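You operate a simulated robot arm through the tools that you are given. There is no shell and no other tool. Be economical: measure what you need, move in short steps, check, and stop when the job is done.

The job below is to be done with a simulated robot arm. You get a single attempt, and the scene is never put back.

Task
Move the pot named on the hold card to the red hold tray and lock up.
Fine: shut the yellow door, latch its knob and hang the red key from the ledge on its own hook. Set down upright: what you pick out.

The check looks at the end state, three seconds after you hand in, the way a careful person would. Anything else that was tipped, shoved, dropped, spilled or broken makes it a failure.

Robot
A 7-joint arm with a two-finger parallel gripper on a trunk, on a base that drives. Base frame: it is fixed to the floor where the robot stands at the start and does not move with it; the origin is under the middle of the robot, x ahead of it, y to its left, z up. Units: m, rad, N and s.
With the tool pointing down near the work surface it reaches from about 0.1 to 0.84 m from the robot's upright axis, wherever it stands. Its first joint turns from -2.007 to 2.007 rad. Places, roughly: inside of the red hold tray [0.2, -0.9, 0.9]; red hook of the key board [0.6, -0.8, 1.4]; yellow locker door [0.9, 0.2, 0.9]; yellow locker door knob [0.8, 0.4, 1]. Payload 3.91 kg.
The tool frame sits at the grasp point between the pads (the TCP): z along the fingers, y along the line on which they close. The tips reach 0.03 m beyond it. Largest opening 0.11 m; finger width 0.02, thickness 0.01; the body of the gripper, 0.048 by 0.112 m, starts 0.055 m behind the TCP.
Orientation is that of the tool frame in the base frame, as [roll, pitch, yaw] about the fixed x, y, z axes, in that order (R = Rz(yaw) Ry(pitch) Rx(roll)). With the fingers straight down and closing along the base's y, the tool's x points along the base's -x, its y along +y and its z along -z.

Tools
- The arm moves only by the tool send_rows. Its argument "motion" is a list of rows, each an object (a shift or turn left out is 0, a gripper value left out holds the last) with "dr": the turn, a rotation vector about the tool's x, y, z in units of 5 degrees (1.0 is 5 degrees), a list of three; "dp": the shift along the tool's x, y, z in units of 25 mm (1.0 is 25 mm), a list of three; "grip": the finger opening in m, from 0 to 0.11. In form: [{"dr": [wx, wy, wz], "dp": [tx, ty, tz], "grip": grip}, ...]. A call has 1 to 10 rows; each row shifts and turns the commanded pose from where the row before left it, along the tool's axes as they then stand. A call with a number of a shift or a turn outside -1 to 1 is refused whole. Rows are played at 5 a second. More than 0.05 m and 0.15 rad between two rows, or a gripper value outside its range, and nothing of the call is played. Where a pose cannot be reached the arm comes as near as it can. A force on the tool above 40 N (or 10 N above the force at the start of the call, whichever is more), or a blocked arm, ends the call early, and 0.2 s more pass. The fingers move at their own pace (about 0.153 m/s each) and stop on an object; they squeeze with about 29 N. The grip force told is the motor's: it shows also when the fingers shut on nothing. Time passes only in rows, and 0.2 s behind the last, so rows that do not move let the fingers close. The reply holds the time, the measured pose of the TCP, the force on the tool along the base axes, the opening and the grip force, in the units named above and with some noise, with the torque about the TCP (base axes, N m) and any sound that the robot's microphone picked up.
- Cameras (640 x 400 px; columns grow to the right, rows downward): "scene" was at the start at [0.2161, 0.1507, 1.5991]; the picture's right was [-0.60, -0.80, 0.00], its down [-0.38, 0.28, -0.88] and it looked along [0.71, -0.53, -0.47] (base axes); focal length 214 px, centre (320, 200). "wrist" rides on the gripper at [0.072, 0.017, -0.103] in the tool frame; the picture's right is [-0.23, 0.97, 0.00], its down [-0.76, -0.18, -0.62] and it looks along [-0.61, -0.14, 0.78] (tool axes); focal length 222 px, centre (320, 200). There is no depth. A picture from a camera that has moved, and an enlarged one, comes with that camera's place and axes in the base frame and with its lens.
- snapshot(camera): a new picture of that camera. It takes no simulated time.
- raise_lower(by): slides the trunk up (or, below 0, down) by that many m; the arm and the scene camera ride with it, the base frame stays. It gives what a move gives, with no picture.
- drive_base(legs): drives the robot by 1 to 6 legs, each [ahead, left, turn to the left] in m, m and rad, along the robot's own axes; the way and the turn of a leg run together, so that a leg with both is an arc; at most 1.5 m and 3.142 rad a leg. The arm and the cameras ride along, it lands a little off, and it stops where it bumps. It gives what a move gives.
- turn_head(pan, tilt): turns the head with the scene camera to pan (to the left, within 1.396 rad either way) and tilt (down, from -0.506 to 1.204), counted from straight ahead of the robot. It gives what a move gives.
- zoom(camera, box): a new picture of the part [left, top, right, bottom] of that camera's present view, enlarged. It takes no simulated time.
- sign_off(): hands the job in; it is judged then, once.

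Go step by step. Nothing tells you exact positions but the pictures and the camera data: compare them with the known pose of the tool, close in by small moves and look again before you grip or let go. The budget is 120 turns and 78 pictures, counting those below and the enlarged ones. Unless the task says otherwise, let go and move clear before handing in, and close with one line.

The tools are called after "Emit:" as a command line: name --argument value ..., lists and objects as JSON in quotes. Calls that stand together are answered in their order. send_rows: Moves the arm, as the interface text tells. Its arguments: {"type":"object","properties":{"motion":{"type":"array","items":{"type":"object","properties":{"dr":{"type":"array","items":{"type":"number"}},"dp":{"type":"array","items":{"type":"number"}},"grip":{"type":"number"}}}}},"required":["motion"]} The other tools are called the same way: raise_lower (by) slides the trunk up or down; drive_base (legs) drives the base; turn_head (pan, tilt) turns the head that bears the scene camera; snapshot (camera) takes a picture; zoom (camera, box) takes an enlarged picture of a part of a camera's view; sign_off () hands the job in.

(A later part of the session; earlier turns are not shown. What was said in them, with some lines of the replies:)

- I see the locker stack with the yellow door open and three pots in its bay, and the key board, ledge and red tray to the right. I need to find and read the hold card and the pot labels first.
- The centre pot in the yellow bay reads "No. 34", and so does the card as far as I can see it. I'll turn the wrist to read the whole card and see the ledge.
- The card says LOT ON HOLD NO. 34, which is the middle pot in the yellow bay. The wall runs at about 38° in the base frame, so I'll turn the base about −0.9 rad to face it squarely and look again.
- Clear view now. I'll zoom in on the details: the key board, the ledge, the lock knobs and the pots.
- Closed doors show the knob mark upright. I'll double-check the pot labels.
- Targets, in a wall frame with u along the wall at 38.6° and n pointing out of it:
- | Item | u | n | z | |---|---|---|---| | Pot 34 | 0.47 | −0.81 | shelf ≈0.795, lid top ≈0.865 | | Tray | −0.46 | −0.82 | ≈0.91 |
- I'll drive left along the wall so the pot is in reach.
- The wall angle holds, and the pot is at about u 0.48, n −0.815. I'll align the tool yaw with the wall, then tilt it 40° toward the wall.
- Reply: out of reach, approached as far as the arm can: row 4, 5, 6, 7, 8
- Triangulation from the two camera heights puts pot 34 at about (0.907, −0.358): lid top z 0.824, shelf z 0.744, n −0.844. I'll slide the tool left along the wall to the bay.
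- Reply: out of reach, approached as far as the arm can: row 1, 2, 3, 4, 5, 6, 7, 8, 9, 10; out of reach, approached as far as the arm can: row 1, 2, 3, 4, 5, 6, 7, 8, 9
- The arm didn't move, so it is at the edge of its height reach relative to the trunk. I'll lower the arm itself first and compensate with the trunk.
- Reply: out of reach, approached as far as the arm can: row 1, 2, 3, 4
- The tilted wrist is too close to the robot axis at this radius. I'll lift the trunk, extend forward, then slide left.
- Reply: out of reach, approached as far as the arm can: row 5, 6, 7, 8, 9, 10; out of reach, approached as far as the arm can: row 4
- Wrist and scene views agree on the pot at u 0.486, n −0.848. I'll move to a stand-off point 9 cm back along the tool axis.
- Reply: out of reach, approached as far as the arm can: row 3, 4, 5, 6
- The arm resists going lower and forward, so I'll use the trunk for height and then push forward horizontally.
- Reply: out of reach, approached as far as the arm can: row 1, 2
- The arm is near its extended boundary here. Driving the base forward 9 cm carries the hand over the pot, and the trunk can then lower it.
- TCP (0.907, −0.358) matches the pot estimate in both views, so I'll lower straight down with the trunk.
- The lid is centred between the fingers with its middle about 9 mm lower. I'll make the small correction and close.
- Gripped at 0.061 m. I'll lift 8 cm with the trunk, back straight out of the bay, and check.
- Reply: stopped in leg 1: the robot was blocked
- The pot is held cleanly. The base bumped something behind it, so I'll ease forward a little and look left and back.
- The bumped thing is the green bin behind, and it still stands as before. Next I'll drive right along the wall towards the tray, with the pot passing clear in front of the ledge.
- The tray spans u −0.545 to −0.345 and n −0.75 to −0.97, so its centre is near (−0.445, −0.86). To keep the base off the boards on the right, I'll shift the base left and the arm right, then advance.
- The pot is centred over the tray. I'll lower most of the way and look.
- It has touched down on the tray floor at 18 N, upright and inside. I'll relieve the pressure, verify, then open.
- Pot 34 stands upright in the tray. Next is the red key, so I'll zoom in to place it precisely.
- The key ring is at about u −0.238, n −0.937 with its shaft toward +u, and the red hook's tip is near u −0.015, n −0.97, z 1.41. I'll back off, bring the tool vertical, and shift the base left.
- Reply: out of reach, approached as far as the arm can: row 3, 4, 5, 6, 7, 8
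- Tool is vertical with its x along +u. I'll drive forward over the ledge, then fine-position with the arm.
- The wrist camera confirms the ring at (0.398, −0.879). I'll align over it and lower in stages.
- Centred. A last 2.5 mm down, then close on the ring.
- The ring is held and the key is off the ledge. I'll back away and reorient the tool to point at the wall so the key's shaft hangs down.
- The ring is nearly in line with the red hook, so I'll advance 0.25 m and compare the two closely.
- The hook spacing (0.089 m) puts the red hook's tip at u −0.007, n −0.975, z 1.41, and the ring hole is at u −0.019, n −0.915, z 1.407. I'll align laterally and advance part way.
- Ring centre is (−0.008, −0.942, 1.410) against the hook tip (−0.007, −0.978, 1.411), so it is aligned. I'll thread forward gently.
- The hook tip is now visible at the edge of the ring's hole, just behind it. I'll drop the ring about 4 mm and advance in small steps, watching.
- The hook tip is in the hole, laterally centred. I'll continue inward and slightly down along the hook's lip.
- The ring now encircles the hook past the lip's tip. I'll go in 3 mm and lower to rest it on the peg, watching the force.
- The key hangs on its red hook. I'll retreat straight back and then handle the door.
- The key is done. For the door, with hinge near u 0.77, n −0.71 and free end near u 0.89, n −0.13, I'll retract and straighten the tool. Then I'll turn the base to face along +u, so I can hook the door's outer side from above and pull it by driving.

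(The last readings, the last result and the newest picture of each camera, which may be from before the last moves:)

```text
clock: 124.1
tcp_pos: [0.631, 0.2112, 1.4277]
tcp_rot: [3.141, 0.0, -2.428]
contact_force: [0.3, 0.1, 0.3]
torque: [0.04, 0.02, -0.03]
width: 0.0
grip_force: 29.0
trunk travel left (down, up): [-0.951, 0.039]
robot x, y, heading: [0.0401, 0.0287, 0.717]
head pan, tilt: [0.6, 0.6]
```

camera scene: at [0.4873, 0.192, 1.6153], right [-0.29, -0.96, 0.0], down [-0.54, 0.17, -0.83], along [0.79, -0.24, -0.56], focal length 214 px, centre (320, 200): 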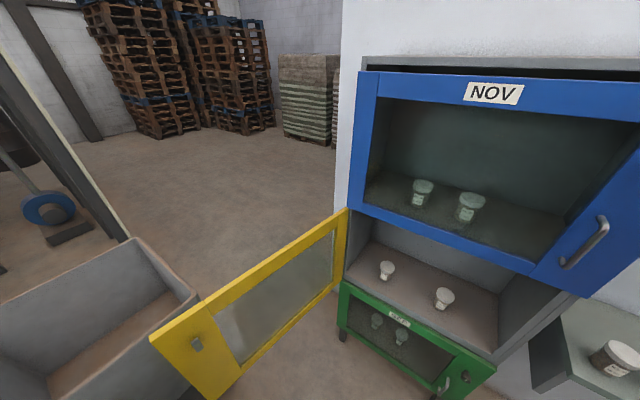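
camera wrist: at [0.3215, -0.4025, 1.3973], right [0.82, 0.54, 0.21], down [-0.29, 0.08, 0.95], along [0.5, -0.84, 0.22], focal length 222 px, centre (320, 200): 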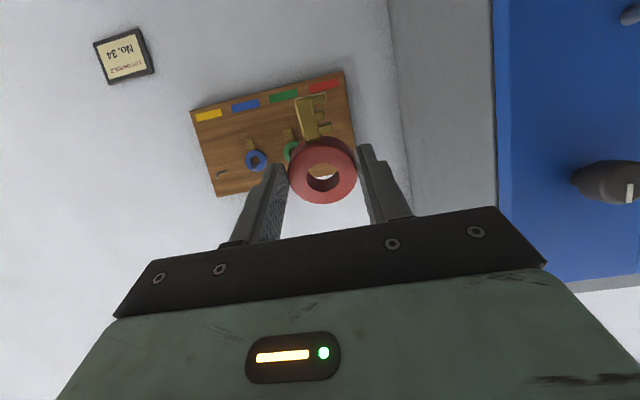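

Emit:
drive_base --legs '[[0.2, 0, -0.04]]'

Emit:
send_rows --motion '[{"dp": [-0.9, 0, 0]}, {"dp": [-0.9, 0, 0]}, {"dp": [-0.9, 0, 0]}, {"dp": [-0.9, 0, 0]}, {"dp": [-0.9, 0, 0]}, {"dp": [-0.9, 0, 0]}]'

Emit:
turn_head --pan -0.5 --tilt 0.7

Emit:
snapshot --camera "scene"

```text
clock: 125.7
tcp_pos: [0.7882, 0.3131, 1.4273]
tcp_rot: [3.139, -0.002, -2.471]
contact_force: [-0.5, 0.2, 0.7]
torque: [0.03, -0.04, 0.0]
width: 0.0
grip_force: 28.9
trunk travel left (down, up): [-0.951, 0.039]
robot x, y, heading: [0.1867, 0.1605, 0.669]
head pan, tilt: [0.6, 0.6]
```

```text
clock: 127.1
tcp_pos: [0.8947, 0.3978, 1.4293]
tcp_rot: [3.139, 0.0, -2.468]
contact_force: [-0.1, -0.2, 0.1]
torque: [0.0, -0.01, 0.01]
width: 0.0001
grip_force: 28.8
trunk travel left (down, up): [-0.951, 0.039]
robot x, y, heading: [0.1887, 0.1575, 0.674]
head pan, tilt: [0.6, 0.6]
```

```text
clock: 128.4
tcp_pos: [0.8953, 0.3988, 1.4294]
tcp_rot: [3.141, 0.001, -2.467]
contact_force: [0.2, 0.7, -1.1]
torque: [-0.01, 0.01, -0.03]
width: 0.0001
grip_force: 29.4
trunk travel left (down, up): [-0.951, 0.039]
robot x, y, heading: [0.1873, 0.1577, 0.674]
head pan, tilt: [-0.499, 0.7]
```

```text
12 pictures are left
camera scene: at [0.2559, 0.423, 1.6067], right [0.17, -0.98, 0.0], down [-0.63, -0.11, -0.76], along [0.75, 0.13, -0.64], focal length 214 px, centre (320, 200)
```

scene: 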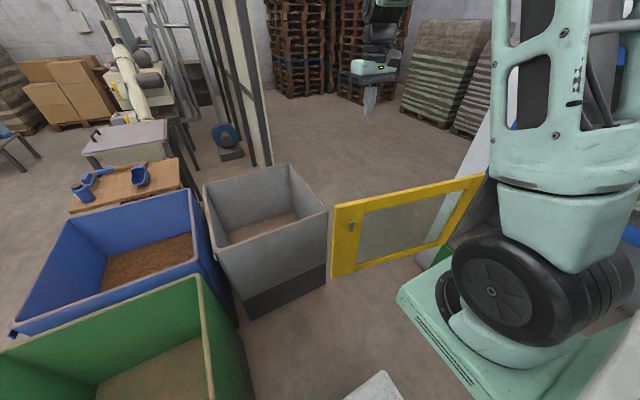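

The door's top edge is at z≈1.15 and the fingers are just beyond its outer face. I'll lower them 5 cm past the top edge, then pull by driving back.

Emit:
raise_lower --by -0.305

Emit:
drive_base --legs '[[-0.15, 0, 0]]'

Emit:
snapshot --camera "scene"

```text
clock: 131.4
tcp_pos: [0.8944, 0.3977, 1.1242]
tcp_rot: [3.141, 0.001, -2.469]
contact_force: [-0.1, 1.1, 0.1]
torque: [-0.03, 0.02, 0.0]
width: 0.0002
grip_force: 29.1
trunk travel left (down, up): [-0.646, 0.344]
robot x, y, heading: [0.1897, 0.1598, 0.678]
head pan, tilt: [-0.499, 0.7]
```

```text
clock: 132.8
tcp_pos: [0.7749, 0.2995, 1.124]
tcp_rot: [3.139, 0.001, -2.475]
contact_force: [0.7, -0.2, 0.3]
torque: [0.04, -0.01, 0.02]
width: 0.0
grip_force: 29.4
trunk travel left (down, up): [-0.646, 0.344]
robot x, y, heading: [0.0715, 0.0652, 0.666]
head pan, tilt: [-0.499, 0.7]
```

```text
11 pictures are left
camera scene: at [0.137, 0.3272, 1.3017], right [0.17, -0.99, 0.0], down [-0.64, -0.11, -0.76], along [0.75, 0.13, -0.64], focal length 214 px, centre (320, 200)
```

scene: 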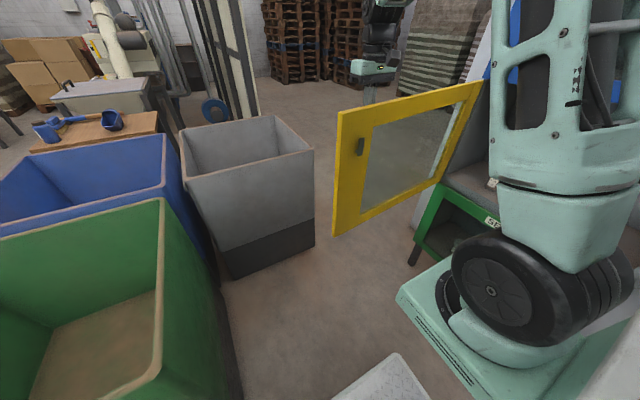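

The door is swinging with the fingers on its outer face. I'll keep pulling back along −u and toward the wall.

Emit:
drive_base --legs '[[-0.34, -0.12, 0]]'

Emit:
snapshot --camera "scene"

```text
clock: 135.2
tcp_pos: [0.5757, -0.0196, 1.1241]
tcp_rot: [3.138, -0.001, -2.482]
contact_force: [-0.2, 0.1, -0.3]
torque: [0.0, 0.01, 0.02]
width: 0.0
grip_force: 29.1
trunk travel left (down, up): [-0.646, 0.344]
robot x, y, heading: [-0.139, -0.2505, 0.662]
head pan, tilt: [-0.499, 0.7]
```

```text
10 pictures are left
camera scene: at [-0.0637, 0.0125, 1.3017], right [0.16, -0.99, 0.0], down [-0.64, -0.1, -0.76], along [0.75, 0.12, -0.64], focal length 214 px, centre (320, 200)
```

scene: 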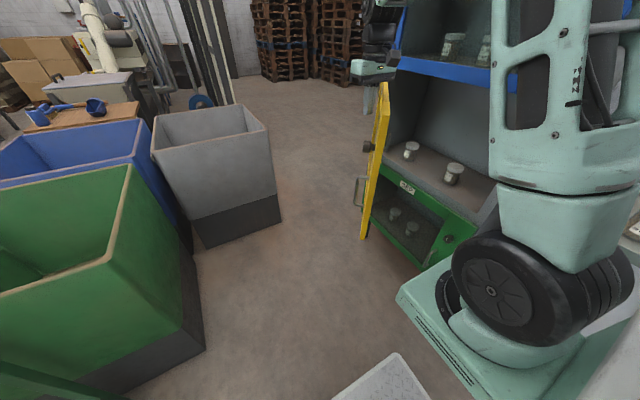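

Emit:
drive_base --legs '[[-0.128, -0.2, 0]]'

Emit:
raise_lower --by 0.2

Emit:
drive_base --legs '[[0, 0.25, 0]]'

```text
clock: 136.9
tcp_pos: [0.5951, -0.2517, 1.1243]
tcp_rot: [3.139, 0.0, -2.486]
contact_force: [-0.3, 0.6, 0.5]
torque: [-0.02, 0.0, 0.01]
width: 0.0002
grip_force: 29.0
trunk travel left (down, up): [-0.646, 0.344]
robot x, y, heading: [-0.1185, -0.4798, 0.659]
head pan, tilt: [-0.499, 0.7]
```

```text
clock: 139.1
tcp_pos: [0.5946, -0.2534, 1.3245]
tcp_rot: [3.139, -0.001, -2.484]
contact_force: [0.2, 0.2, -0.9]
torque: [-0.03, 0.01, 0.0]
width: 0.0001
grip_force: 28.7
trunk travel left (down, up): [-0.846, 0.144]
robot x, y, heading: [-0.1165, -0.4801, 0.654]
head pan, tilt: [-0.499, 0.7]
```

```text
clock: 140.9
tcp_pos: [0.443, -0.0573, 1.3246]
tcp_rot: [3.137, 0.0, -2.491]
contact_force: [0.3, 0.0, 0.0]
torque: [0.03, -0.02, 0.0]
width: 0.0001
grip_force: 29.2
trunk travel left (down, up): [-0.846, 0.144]
robot x, y, heading: [-0.2718, -0.2834, 0.655]
head pan, tilt: [-0.499, 0.7]
```

The door is nearly shut (about 15° open). I'll retract, turn to face the wall again and move in front of the locker.

Emit:
send_rows --motion '[{"dp": [1, 0, 0]}, {"dp": [1, 0, 0]}, {"dp": [1, 0, 0]}, {"dp": [1, 0, 0]}, {"dp": [1, 0, 0]}, {"dp": [1, 0, 0]}, {"dp": [1, 0, 0]}]'

Emit:
drive_base --legs '[[0, 0, -1.555], [0, 0.86, 0]]'

Emit:
turn_head --pan -0.1 --tilt 0.6

Emit:
snapshot --camera "scene"

```text
clock: 142.5
tcp_pos: [0.3029, -0.1652, 1.3262]
tcp_rot: [3.138, 0.0, -2.49]
contact_force: [-0.1, 0.2, 0.4]
torque: [-0.04, 0.01, 0.0]
width: 0.0001
grip_force: 29.6
trunk travel left (down, up): [-0.846, 0.144]
robot x, y, heading: [-0.2678, -0.2837, 0.648]
head pan, tilt: [-0.499, 0.7]
```

```text
clock: 150.9
tcp_pos: [0.5464, -0.3047, 1.325]
tcp_rot: [3.139, 0.0, 2.244]
contact_force: [-0.4, 0.7, 0.1]
torque: [-0.02, 0.01, 0.02]
width: 0.0
grip_force: 28.8
trunk travel left (down, up): [-0.846, 0.144]
robot x, y, heading: [0.4141, 0.2648, -0.896]
head pan, tilt: [-0.499, 0.7]
```

```text
clock: 151.8
tcp_pos: [0.5474, -0.3059, 1.3256]
tcp_rot: [3.14, 0.001, 2.244]
contact_force: [-0.4, 0.2, -0.3]
torque: [0.0, 0.01, -0.02]
width: 0.0001
grip_force: 29.2
trunk travel left (down, up): [-0.846, 0.144]
robot x, y, heading: [0.4151, 0.2608, -0.892]
head pan, tilt: [-0.099, 0.6]
```

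```text
9 pictures are left
camera scene: at [0.7144, 0.2074, 1.5103], right [-0.84, -0.54, 0.0], down [-0.31, 0.47, -0.82], along [0.45, -0.69, -0.57], focal length 214 px, centre (320, 200)
```

scene: 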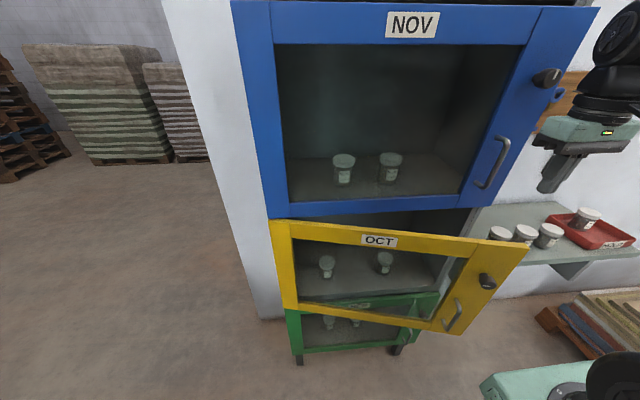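

The door is about 13° open. I'll back up slightly, tilt the tool toward the wall, lower it to above the knob, and push the door shut by driving forward.

Emit:
drive_base --legs '[[-0.07, 0, 0]]'

Emit:
send_rows --motion '[{"dr": [0, -1, 0]}, {"dr": [0, -1, 0]}, {"dr": [0, -1, 0]}, {"dr": [0, -1, 0]}, {"dr": [0, -1, 0]}, {"dr": [0, -1, 0]}, {"dr": [0, -1, 0]}, {"dr": [0, -1, 0]}, {"dr": [0, -1, 0]}, {"dr": [0, -1, 0]}]'

Emit:
send_rows --motion '[{"dr": [0, -1, 0]}, {"dr": [0, -1, 0]}, {"dr": [0, -1, 0]}, {"dr": [0, -1, 0]}]'

```text
clock: 152.8
tcp_pos: [0.5031, -0.2492, 1.3251]
tcp_rot: [3.139, 0.001, 2.245]
contact_force: [-0.2, 0.6, -0.2]
torque: [-0.04, 0.01, 0.03]
width: 0.0
grip_force: 28.5
trunk travel left (down, up): [-0.846, 0.144]
robot x, y, heading: [0.3734, 0.3205, -0.907]
head pan, tilt: [-0.099, 0.6]
```

```text
clock: 155.0
tcp_pos: [0.5021, -0.2581, 1.3295]
tcp_rot: [3.137, 0.873, 2.24]
contact_force: [0.0, 0.3, -0.3]
torque: [0.01, 0.02, 0.0]
width: 0.0
grip_force: 29.0
out of reach, approached as far as the arm can: row 9, 10
trunk travel left (down, up): [-0.846, 0.144]
robot x, y, heading: [0.3719, 0.3151, -0.9]
head pan, tilt: [-0.099, 0.6]
```

```text
clock: 156.0
tcp_pos: [0.4957, -0.3028, 1.3666]
tcp_rot: [3.137, 1.223, 2.24]
contact_force: [0.6, -0.3, -0.1]
torque: [0.0, -0.01, -0.03]
width: 0.0
grip_force: 29.0
out of reach, approached as far as the arm can: row 1, 2, 3, 4
trunk travel left (down, up): [-0.846, 0.144]
robot x, y, heading: [0.3716, 0.3186, -0.9]
head pan, tilt: [-0.099, 0.6]
```

Emit:
drive_base --legs '[[-0.03, 0.01, 0]]'

Emit:
raise_lower --by -0.275

Emit:
drive_base --legs '[[0.14, 0, 0]]'

Emit:
snapshot --camera "scene"

```text
clock: 156.9
tcp_pos: [0.4846, -0.2748, 1.3659]
tcp_rot: [3.132, 1.219, 2.238]
contact_force: [0.3, -0.5, 0.1]
torque: [0.02, 0.03, 0.03]
width: 0.0
grip_force: 29.2
trunk travel left (down, up): [-0.846, 0.144]
robot x, y, heading: [0.3604, 0.351, -0.893]
head pan, tilt: [-0.099, 0.6]
```

```text
clock: 159.7
tcp_pos: [0.486, -0.273, 1.0918]
tcp_rot: [3.131, 1.221, 2.239]
contact_force: [0.3, -0.5, 1.1]
torque: [-0.02, -0.05, 0.02]
width: 0.0
grip_force: 29.5
trunk travel left (down, up): [-0.571, 0.419]
robot x, y, heading: [0.3624, 0.3474, -0.892]
head pan, tilt: [-0.099, 0.6]
```

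```text
clock: 161.0
tcp_pos: [0.5704, -0.3824, 1.0911]
tcp_rot: [3.134, 1.22, 2.236]
contact_force: [-0.7, -0.7, -0.8]
torque: [0.04, 0.02, 0.02]
width: 0.0001
grip_force: 29.3
trunk travel left (down, up): [-0.571, 0.419]
robot x, y, heading: [0.449, 0.2403, -0.901]
head pan, tilt: [-0.099, 0.6]
```

```text
8 pictures are left
camera scene: at [0.7466, 0.1818, 1.2353], right [-0.84, -0.54, 0.0], down [-0.31, 0.47, -0.83], along [0.45, -0.69, -0.56], focal length 214 px, centre (320, 200)
```

scene: 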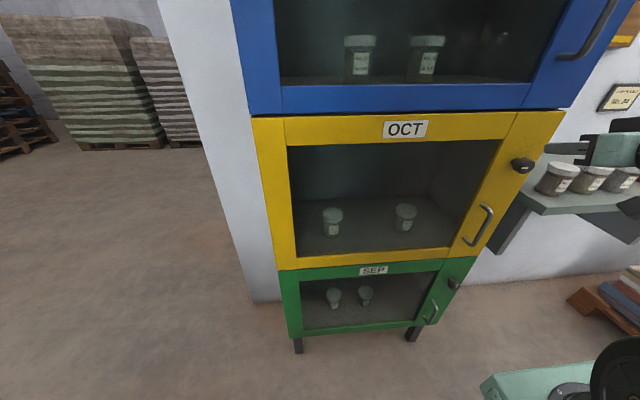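

The door looks almost flush. I'll press on gently with the arm until it is seated.

Emit:
send_rows --motion '[{"dp": [-0.137, 0, 0.376]}, {"dp": [-0.137, 0, 0.376]}, {"dp": [-0.137, 0, 0.376]}, {"dp": [-0.137, 0, 0.376]}, {"dp": [-0.137, 0, 0.376]}, {"dp": [-0.137, 0, 0.376]}]'

```text
clock: 162.3
tcp_pos: [0.6003, -0.4194, 1.0898]
tcp_rot: [3.131, 1.217, 2.231]
contact_force: [-11.7, 26.6, 10.3]
torque: [-0.2, -0.21, 0.19]
width: 0.0001
grip_force: 28.6
trunk travel left (down, up): [-0.571, 0.419]
robot x, y, heading: [0.4482, 0.2406, -0.9]
head pan, tilt: [-0.099, 0.6]
stopped in row 6: the force on the tool passed its limit at 58 N (the readings are from after the stop); the commanded pose is now the measured one
```

The door is seated, with a firm stop at n≈−0.73. I'll back off and inspect the knob.

Emit:
send_rows --motion '[{"dp": [0.274, 0, -0.75]}, {"dp": [0.274, 0, -0.75]}, {"dp": [0.274, 0, -0.75]}]'

Emit:
zoom --camera "scene" --box '[440, 90, 600, 190]'

```text
clock: 163.1
tcp_pos: [0.5614, -0.3796, 1.0914]
tcp_rot: [3.131, 1.214, 2.233]
contact_force: [-0.1, -0.6, -0.3]
torque: [-0.02, 0.02, 0.02]
width: 0.0
grip_force: 28.9
out of reach, approached as far as the arm can: row 3
trunk travel left (down, up): [-0.571, 0.419]
robot x, y, heading: [0.4509, 0.236, -0.902]
head pan, tilt: [-0.099, 0.6]
```

```text
4.00 times, centred on (520, 140) of scene
camera zoom: at [0.7465, 0.1819, 1.2353], right [-0.84, -0.54, 0.0], down [-0.31, 0.47, -0.82], along [0.45, -0.69, -0.57], focal length 858 px, centre (-480, 440)
```

zoom: 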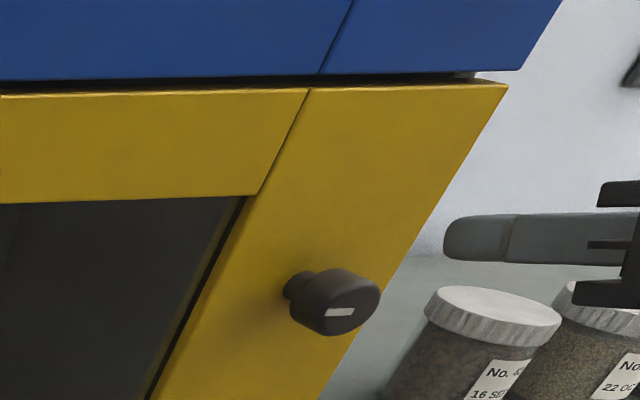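

The yellow knob's mark is horizontal, pointing left, while the locked blue one points up. So I need a 90° clockwise turn of the knob at about u 0.207, z 1.03. First I'll make the tool fully horizontal.

Emit:
drive_base --legs '[[-0.11, 0, 0]]'

Emit:
send_rows --motion '[{"dp": [-0.274, 0, 0.75], "grip": 0.06}, {"dp": [-0.274, 0, 0.75]}, {"dr": [0, -1, 0]}, {"dr": [0, -1, 0]}, {"dr": [0, -1, 0]}, {"dr": [0, -1, 0]}]'

Emit:
zoom --camera "wrist" --box '[200, 40, 440, 190]'

```text
clock: 164.3
tcp_pos: [0.4913, -0.2933, 1.0917]
tcp_rot: [3.129, 1.213, 2.229]
contact_force: [-0.5, -0.4, 0.4]
torque: [-0.05, -0.03, 0.01]
width: 0.0
grip_force: 28.9
trunk travel left (down, up): [-0.571, 0.419]
robot x, y, heading: [0.3839, 0.3244, -0.897]
head pan, tilt: [-0.099, 0.6]
```

```text
clock: 165.7
tcp_pos: [0.5144, -0.3419, 1.0994]
tcp_rot: [2.698, 1.562, 1.8]
contact_force: [0.6, 0.5, -0.1]
torque: [-0.02, 0.01, -0.01]
width: 0.0597
grip_force: 0.1
out of reach, approached as far as the arm can: row 5, 6
trunk travel left (down, up): [-0.571, 0.419]
robot x, y, heading: [0.3858, 0.325, -0.9]
head pan, tilt: [-0.099, 0.6]
```

```text
2.67 times, centred on (320, 115) of wrist
camera zoom: at [0.4646, -0.2493, 1.0283], right [0.76, 0.6, 0.23], down [-0.53, 0.37, 0.77], along [0.38, -0.71, 0.6], focal length 592 px, centre (320, 427)
```

zoom: 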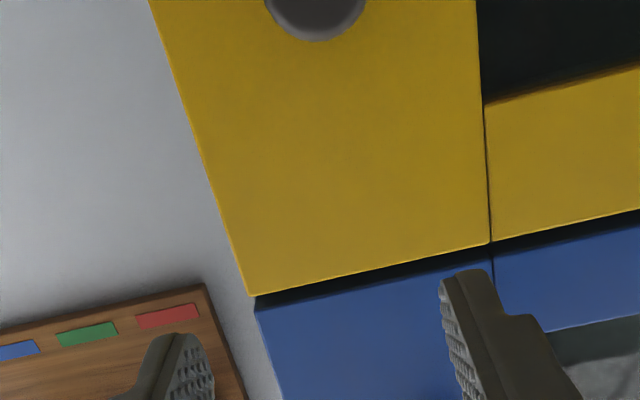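

The tool is now exactly horizontal. The knob face is at about u 0.206, z 1.035, radius 15 mm. I'll lower, align, and advance most of the way.

Emit:
raise_lower --by -0.064

Emit:
send_rows --motion '[{"dp": [0, 0.32, 0]}, {"dp": [0, 0.32, 0]}, {"dp": [0, 0, 0]}]'

Emit:
drive_base --legs '[[0.05, 0, 0]]'

Emit:
snapshot --camera "wrist"

```text
clock: 166.7
tcp_pos: [0.5149, -0.3422, 1.0355]
tcp_rot: [2.743, 1.56, 1.844]
contact_force: [-0.2, -0.6, 0.0]
torque: [-0.03, -0.01, -0.01]
width: 0.0601
grip_force: 0.2
trunk travel left (down, up): [-0.507, 0.483]
robot x, y, heading: [0.383, 0.3291, -0.898]
head pan, tilt: [-0.099, 0.6]
```

```text
clock: 167.5
tcp_pos: [0.5271, -0.3411, 1.0382]
tcp_rot: [2.79, 1.561, 1.893]
contact_force: [-0.2, -0.2, 0.3]
torque: [-0.04, -0.01, 0.03]
width: 0.0601
grip_force: 0.0
out of reach, approached as far as the arm can: row 1, 2
trunk travel left (down, up): [-0.507, 0.483]
robot x, y, heading: [0.3803, 0.3231, -0.896]
head pan, tilt: [-0.099, 0.6]
```

```text
clock: 168.4
tcp_pos: [0.5595, -0.3797, 1.0393]
tcp_rot: [2.772, 1.56, 1.877]
contact_force: [-0.2, -0.1, 0.4]
torque: [-0.01, 0.01, 0.0]
width: 0.06
grip_force: 0.1
trunk travel left (down, up): [-0.507, 0.483]
robot x, y, heading: [0.4113, 0.2852, -0.895]
head pan, tilt: [-0.099, 0.6]
```

```text
5 pictures are left
camera wrist: at [0.5071, -0.2881, 0.968], right [0.76, 0.61, 0.23], down [-0.53, 0.37, 0.77], along [0.38, -0.71, 0.6], focal length 222 px, centre (320, 200)
```

wrist: 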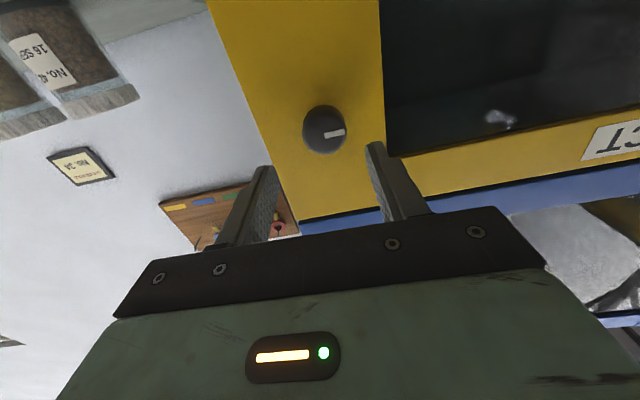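

The mark points to the robot's left, so a clockwise quarter turn brings it upright. The remaining offsets are +5 mm in u, −10 mm in z and 4.3 cm forward.

Emit:
raise_lower --by -0.01

Emit:
drive_base --legs '[[0.043, 0.006, 0]]'

Emit:
zoom --camera "wrist" --box '[200, 90, 440, 240]'

```text
clock: 169.0
tcp_pos: [0.5565, -0.3809, 1.0283]
tcp_rot: [2.769, 1.561, 1.872]
contact_force: [-0.3, -0.2, 0.0]
torque: [0.01, -0.01, 0.03]
width: 0.06
grip_force: 0.1
trunk travel left (down, up): [-0.497, 0.493]
robot x, y, heading: [0.4139, 0.2871, -0.898]
head pan, tilt: [-0.099, 0.6]
```

```text
clock: 169.9
tcp_pos: [0.5876, -0.4101, 1.0276]
tcp_rot: [2.773, 1.559, 1.873]
contact_force: [-0.3, -0.1, -0.6]
torque: [0.02, 0.03, -0.02]
width: 0.06
grip_force: 0.0
trunk travel left (down, up): [-0.497, 0.493]
robot x, y, heading: [0.4398, 0.2552, -0.899]
head pan, tilt: [-0.099, 0.6]
```

```text
2.67 times, centred on (320, 165) of wrist
camera zoom: at [0.5374, -0.3179, 0.958], right [0.76, 0.6, 0.23], down [-0.52, 0.37, 0.77], along [0.38, -0.71, 0.6], focal length 592 px, centre (320, 293)
```

zoom: 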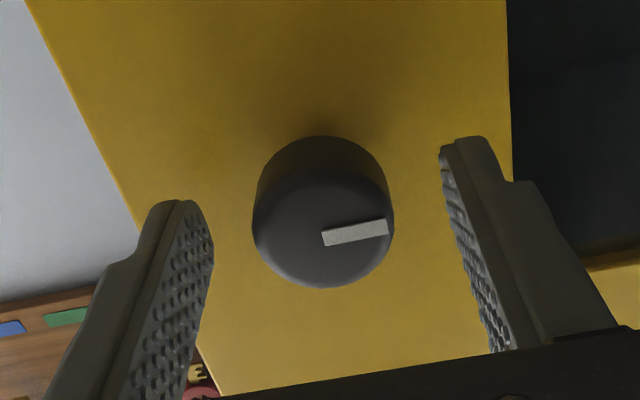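

The knob is centred between the fingers. I'll close on it and turn clockwise.

Emit:
send_rows --motion '[{"grip": 0.035}, {"grip": 0.02}, {"grip": 0.02}, {"grip": 0.02}]'

Emit:
send_rows --motion '[{"dr": [0, 0, 1]}, {"dr": [0, 0, 1]}, {"dr": [0, 0, 1]}, {"dr": [0, 0, 1]}]'

```text
clock: 170.9
tcp_pos: [0.5874, -0.41, 1.03]
tcp_rot: [2.785, 1.56, 1.887]
contact_force: [2.0, 1.5, -0.6]
torque: [0.06, 0.07, 0.06]
width: 0.0332
grip_force: 45.3
trunk travel left (down, up): [-0.497, 0.493]
robot x, y, heading: [0.4395, 0.2577, -0.9]
head pan, tilt: [-0.099, 0.6]
```

```text
clock: 171.9
tcp_pos: [0.5886, -0.4099, 1.0291]
tcp_rot: [1.602, 1.217, 0.705]
contact_force: [7.5, 4.6, -2.9]
torque: [-0.07, -0.02, 0.18]
width: 0.033
grip_force: 44.9
trunk travel left (down, up): [-0.497, 0.493]
robot x, y, heading: [0.4447, 0.2548, -0.902]
head pan, tilt: [-0.099, 0.6]
```

Emit:
send_rows --motion '[{"dr": [0, 0, 1]}, {"dr": [0, 0, 1]}, {"dr": [0, 0, 1]}, {"dr": [0, 0, 1]}, {"dr": [0, 0, 1]}, {"dr": [0, 0, 1]}, {"dr": [0, 0, 1]}]'

Emit:
send_rows --motion '[{"dr": [0, 0, 1]}, {"dr": [0, 0, 1]}, {"dr": [0, 0, 1]}, {"dr": [0, 0, 1]}, {"dr": [0, 0, 1]}, {"dr": [0, 0, 1]}, {"dr": [0, 0, 1]}]'

```text
clock: 173.5
tcp_pos: [0.5897, -0.4094, 1.03]
tcp_rot: [1.582, 0.607, 0.681]
contact_force: [13.1, 16.1, -0.1]
torque: [0.11, 0.07, 1.04]
width: 0.0333
grip_force: 44.7
trunk travel left (down, up): [-0.497, 0.493]
robot x, y, heading: [0.4427, 0.2522, -0.898]
head pan, tilt: [-0.099, 0.6]
```

```text
clock: 175.1
tcp_pos: [0.5884, -0.4095, 1.0302]
tcp_rot: [1.579, -0.003, 0.675]
contact_force: [18.4, 14.7, 12.3]
torque: [-0.34, -0.22, 1.41]
width: 0.0335
grip_force: 44.5
trunk travel left (down, up): [-0.497, 0.493]
robot x, y, heading: [0.4446, 0.2573, -0.901]
head pan, tilt: [-0.099, 0.6]
```

Emit:
zoom --camera "wrist" --box '[200, 90, 440, 240]'

```text
2.67 times, centred on (320, 165) of wrist
camera zoom: at [0.5819, -0.2832, 1.0485], right [-0.18, -0.15, 0.97], down [-0.98, 0.01, -0.18], along [0.01, -0.99, -0.15], focal length 592 px, centre (320, 293)
```

zoom: 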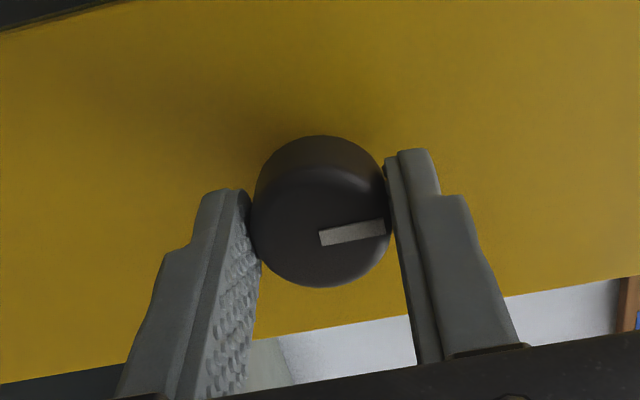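

The knob turned with the gripper and its mark now points up. I'll release and back straight away.

Emit:
send_rows --motion '[{"grip": 0.05}, {"grip": 0.065}, {"grip": 0.065}]'

Emit:
drive_base --legs '[[-0.1, 0, 0]]'

Emit:
zoom --camera "scene" --box '[300, 30, 620, 230]'

```text
clock: 175.9
tcp_pos: [0.5883, -0.411, 1.0285]
tcp_rot: [1.581, -0.006, 0.672]
contact_force: [0.1, 0.2, -0.1]
torque: [-0.02, 0.03, -0.01]
width: 0.0649
grip_force: 0.1
trunk travel left (down, up): [-0.497, 0.493]
robot x, y, heading: [0.4411, 0.257, -0.902]
head pan, tilt: [-0.099, 0.6]
```

```text
clock: 177.0
tcp_pos: [0.5263, -0.3334, 1.0294]
tcp_rot: [1.582, -0.004, 0.672]
contact_force: [-0.3, 0.2, -0.6]
torque: [-0.01, 0.03, 0.01]
width: 0.065
grip_force: 0.1
trunk travel left (down, up): [-0.497, 0.493]
robot x, y, heading: [0.3812, 0.3268, -0.904]
head pan, tilt: [-0.099, 0.6]
```

```text
2.00 times, centred on (460, 130) of scene
camera zoom: at [0.6804, 0.274, 1.1613], right [-0.84, -0.54, 0.0], down [-0.3, 0.48, -0.83], along [0.45, -0.69, -0.56], focal length 429 px, centre (40, 340)
```

zoom: 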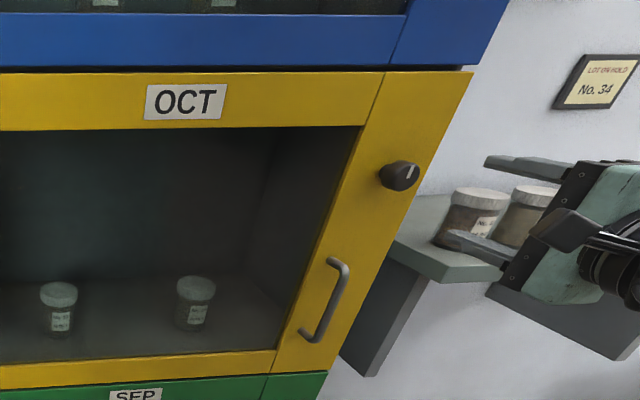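

The yellow door is shut and its knob is latched upright. One last check of the key board and tray.

Emit:
raise_lower --by 0.3

Emit:
turn_head --pan -0.5 --tilt 0.55

Emit:
snapshot --camera "scene"

```text
clock: 180.0
tcp_pos: [0.5269, -0.3335, 1.3285]
tcp_rot: [1.58, -0.003, 0.671]
contact_force: [-0.4, -0.6, -0.5]
torque: [0.01, -0.03, 0.0]
width: 0.0648
grip_force: 0.2
trunk travel left (down, up): [-0.797, 0.193]
robot x, y, heading: [0.3879, 0.3325, -0.903]
head pan, tilt: [-0.099, 0.6]
```

```text
clock: 180.9
tcp_pos: [0.5261, -0.3338, 1.3281]
tcp_rot: [1.582, -0.003, 0.672]
contact_force: [0.2, 1.2, -1.0]
torque: [-0.01, 0.02, 0.03]
width: 0.0651
grip_force: 0.0
trunk travel left (down, up): [-0.797, 0.193]
robot x, y, heading: [0.382, 0.3309, -0.901]
head pan, tilt: [-0.499, 0.55]
```

```text
1 pictures are left
camera scene: at [0.648, 0.2599, 1.4658], right [-0.99, -0.17, 0.0], down [-0.09, 0.52, -0.85], along [0.14, -0.84, -0.52], focal length 214 px, centre (320, 200)
```

scene: 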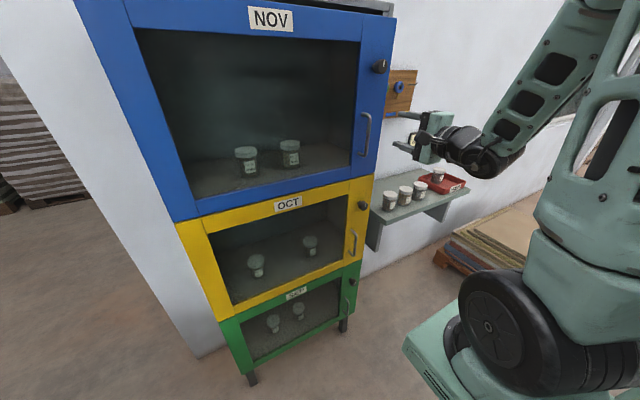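

Everything is in place: pot 34 is in the tray, the other pots are undisturbed, all doors are flush, and the key was on its hook when I last saw it. I'm handing in.

Emit:
sign_off

```text
The job is handed in.
```

Pot No. 34 stands upright in the red hold tray, the yellow door is shut with its knob latched, and the red key was hung on the red hook. The base nudged the green bin once while reversing, and the bin still looked in place afterwards.
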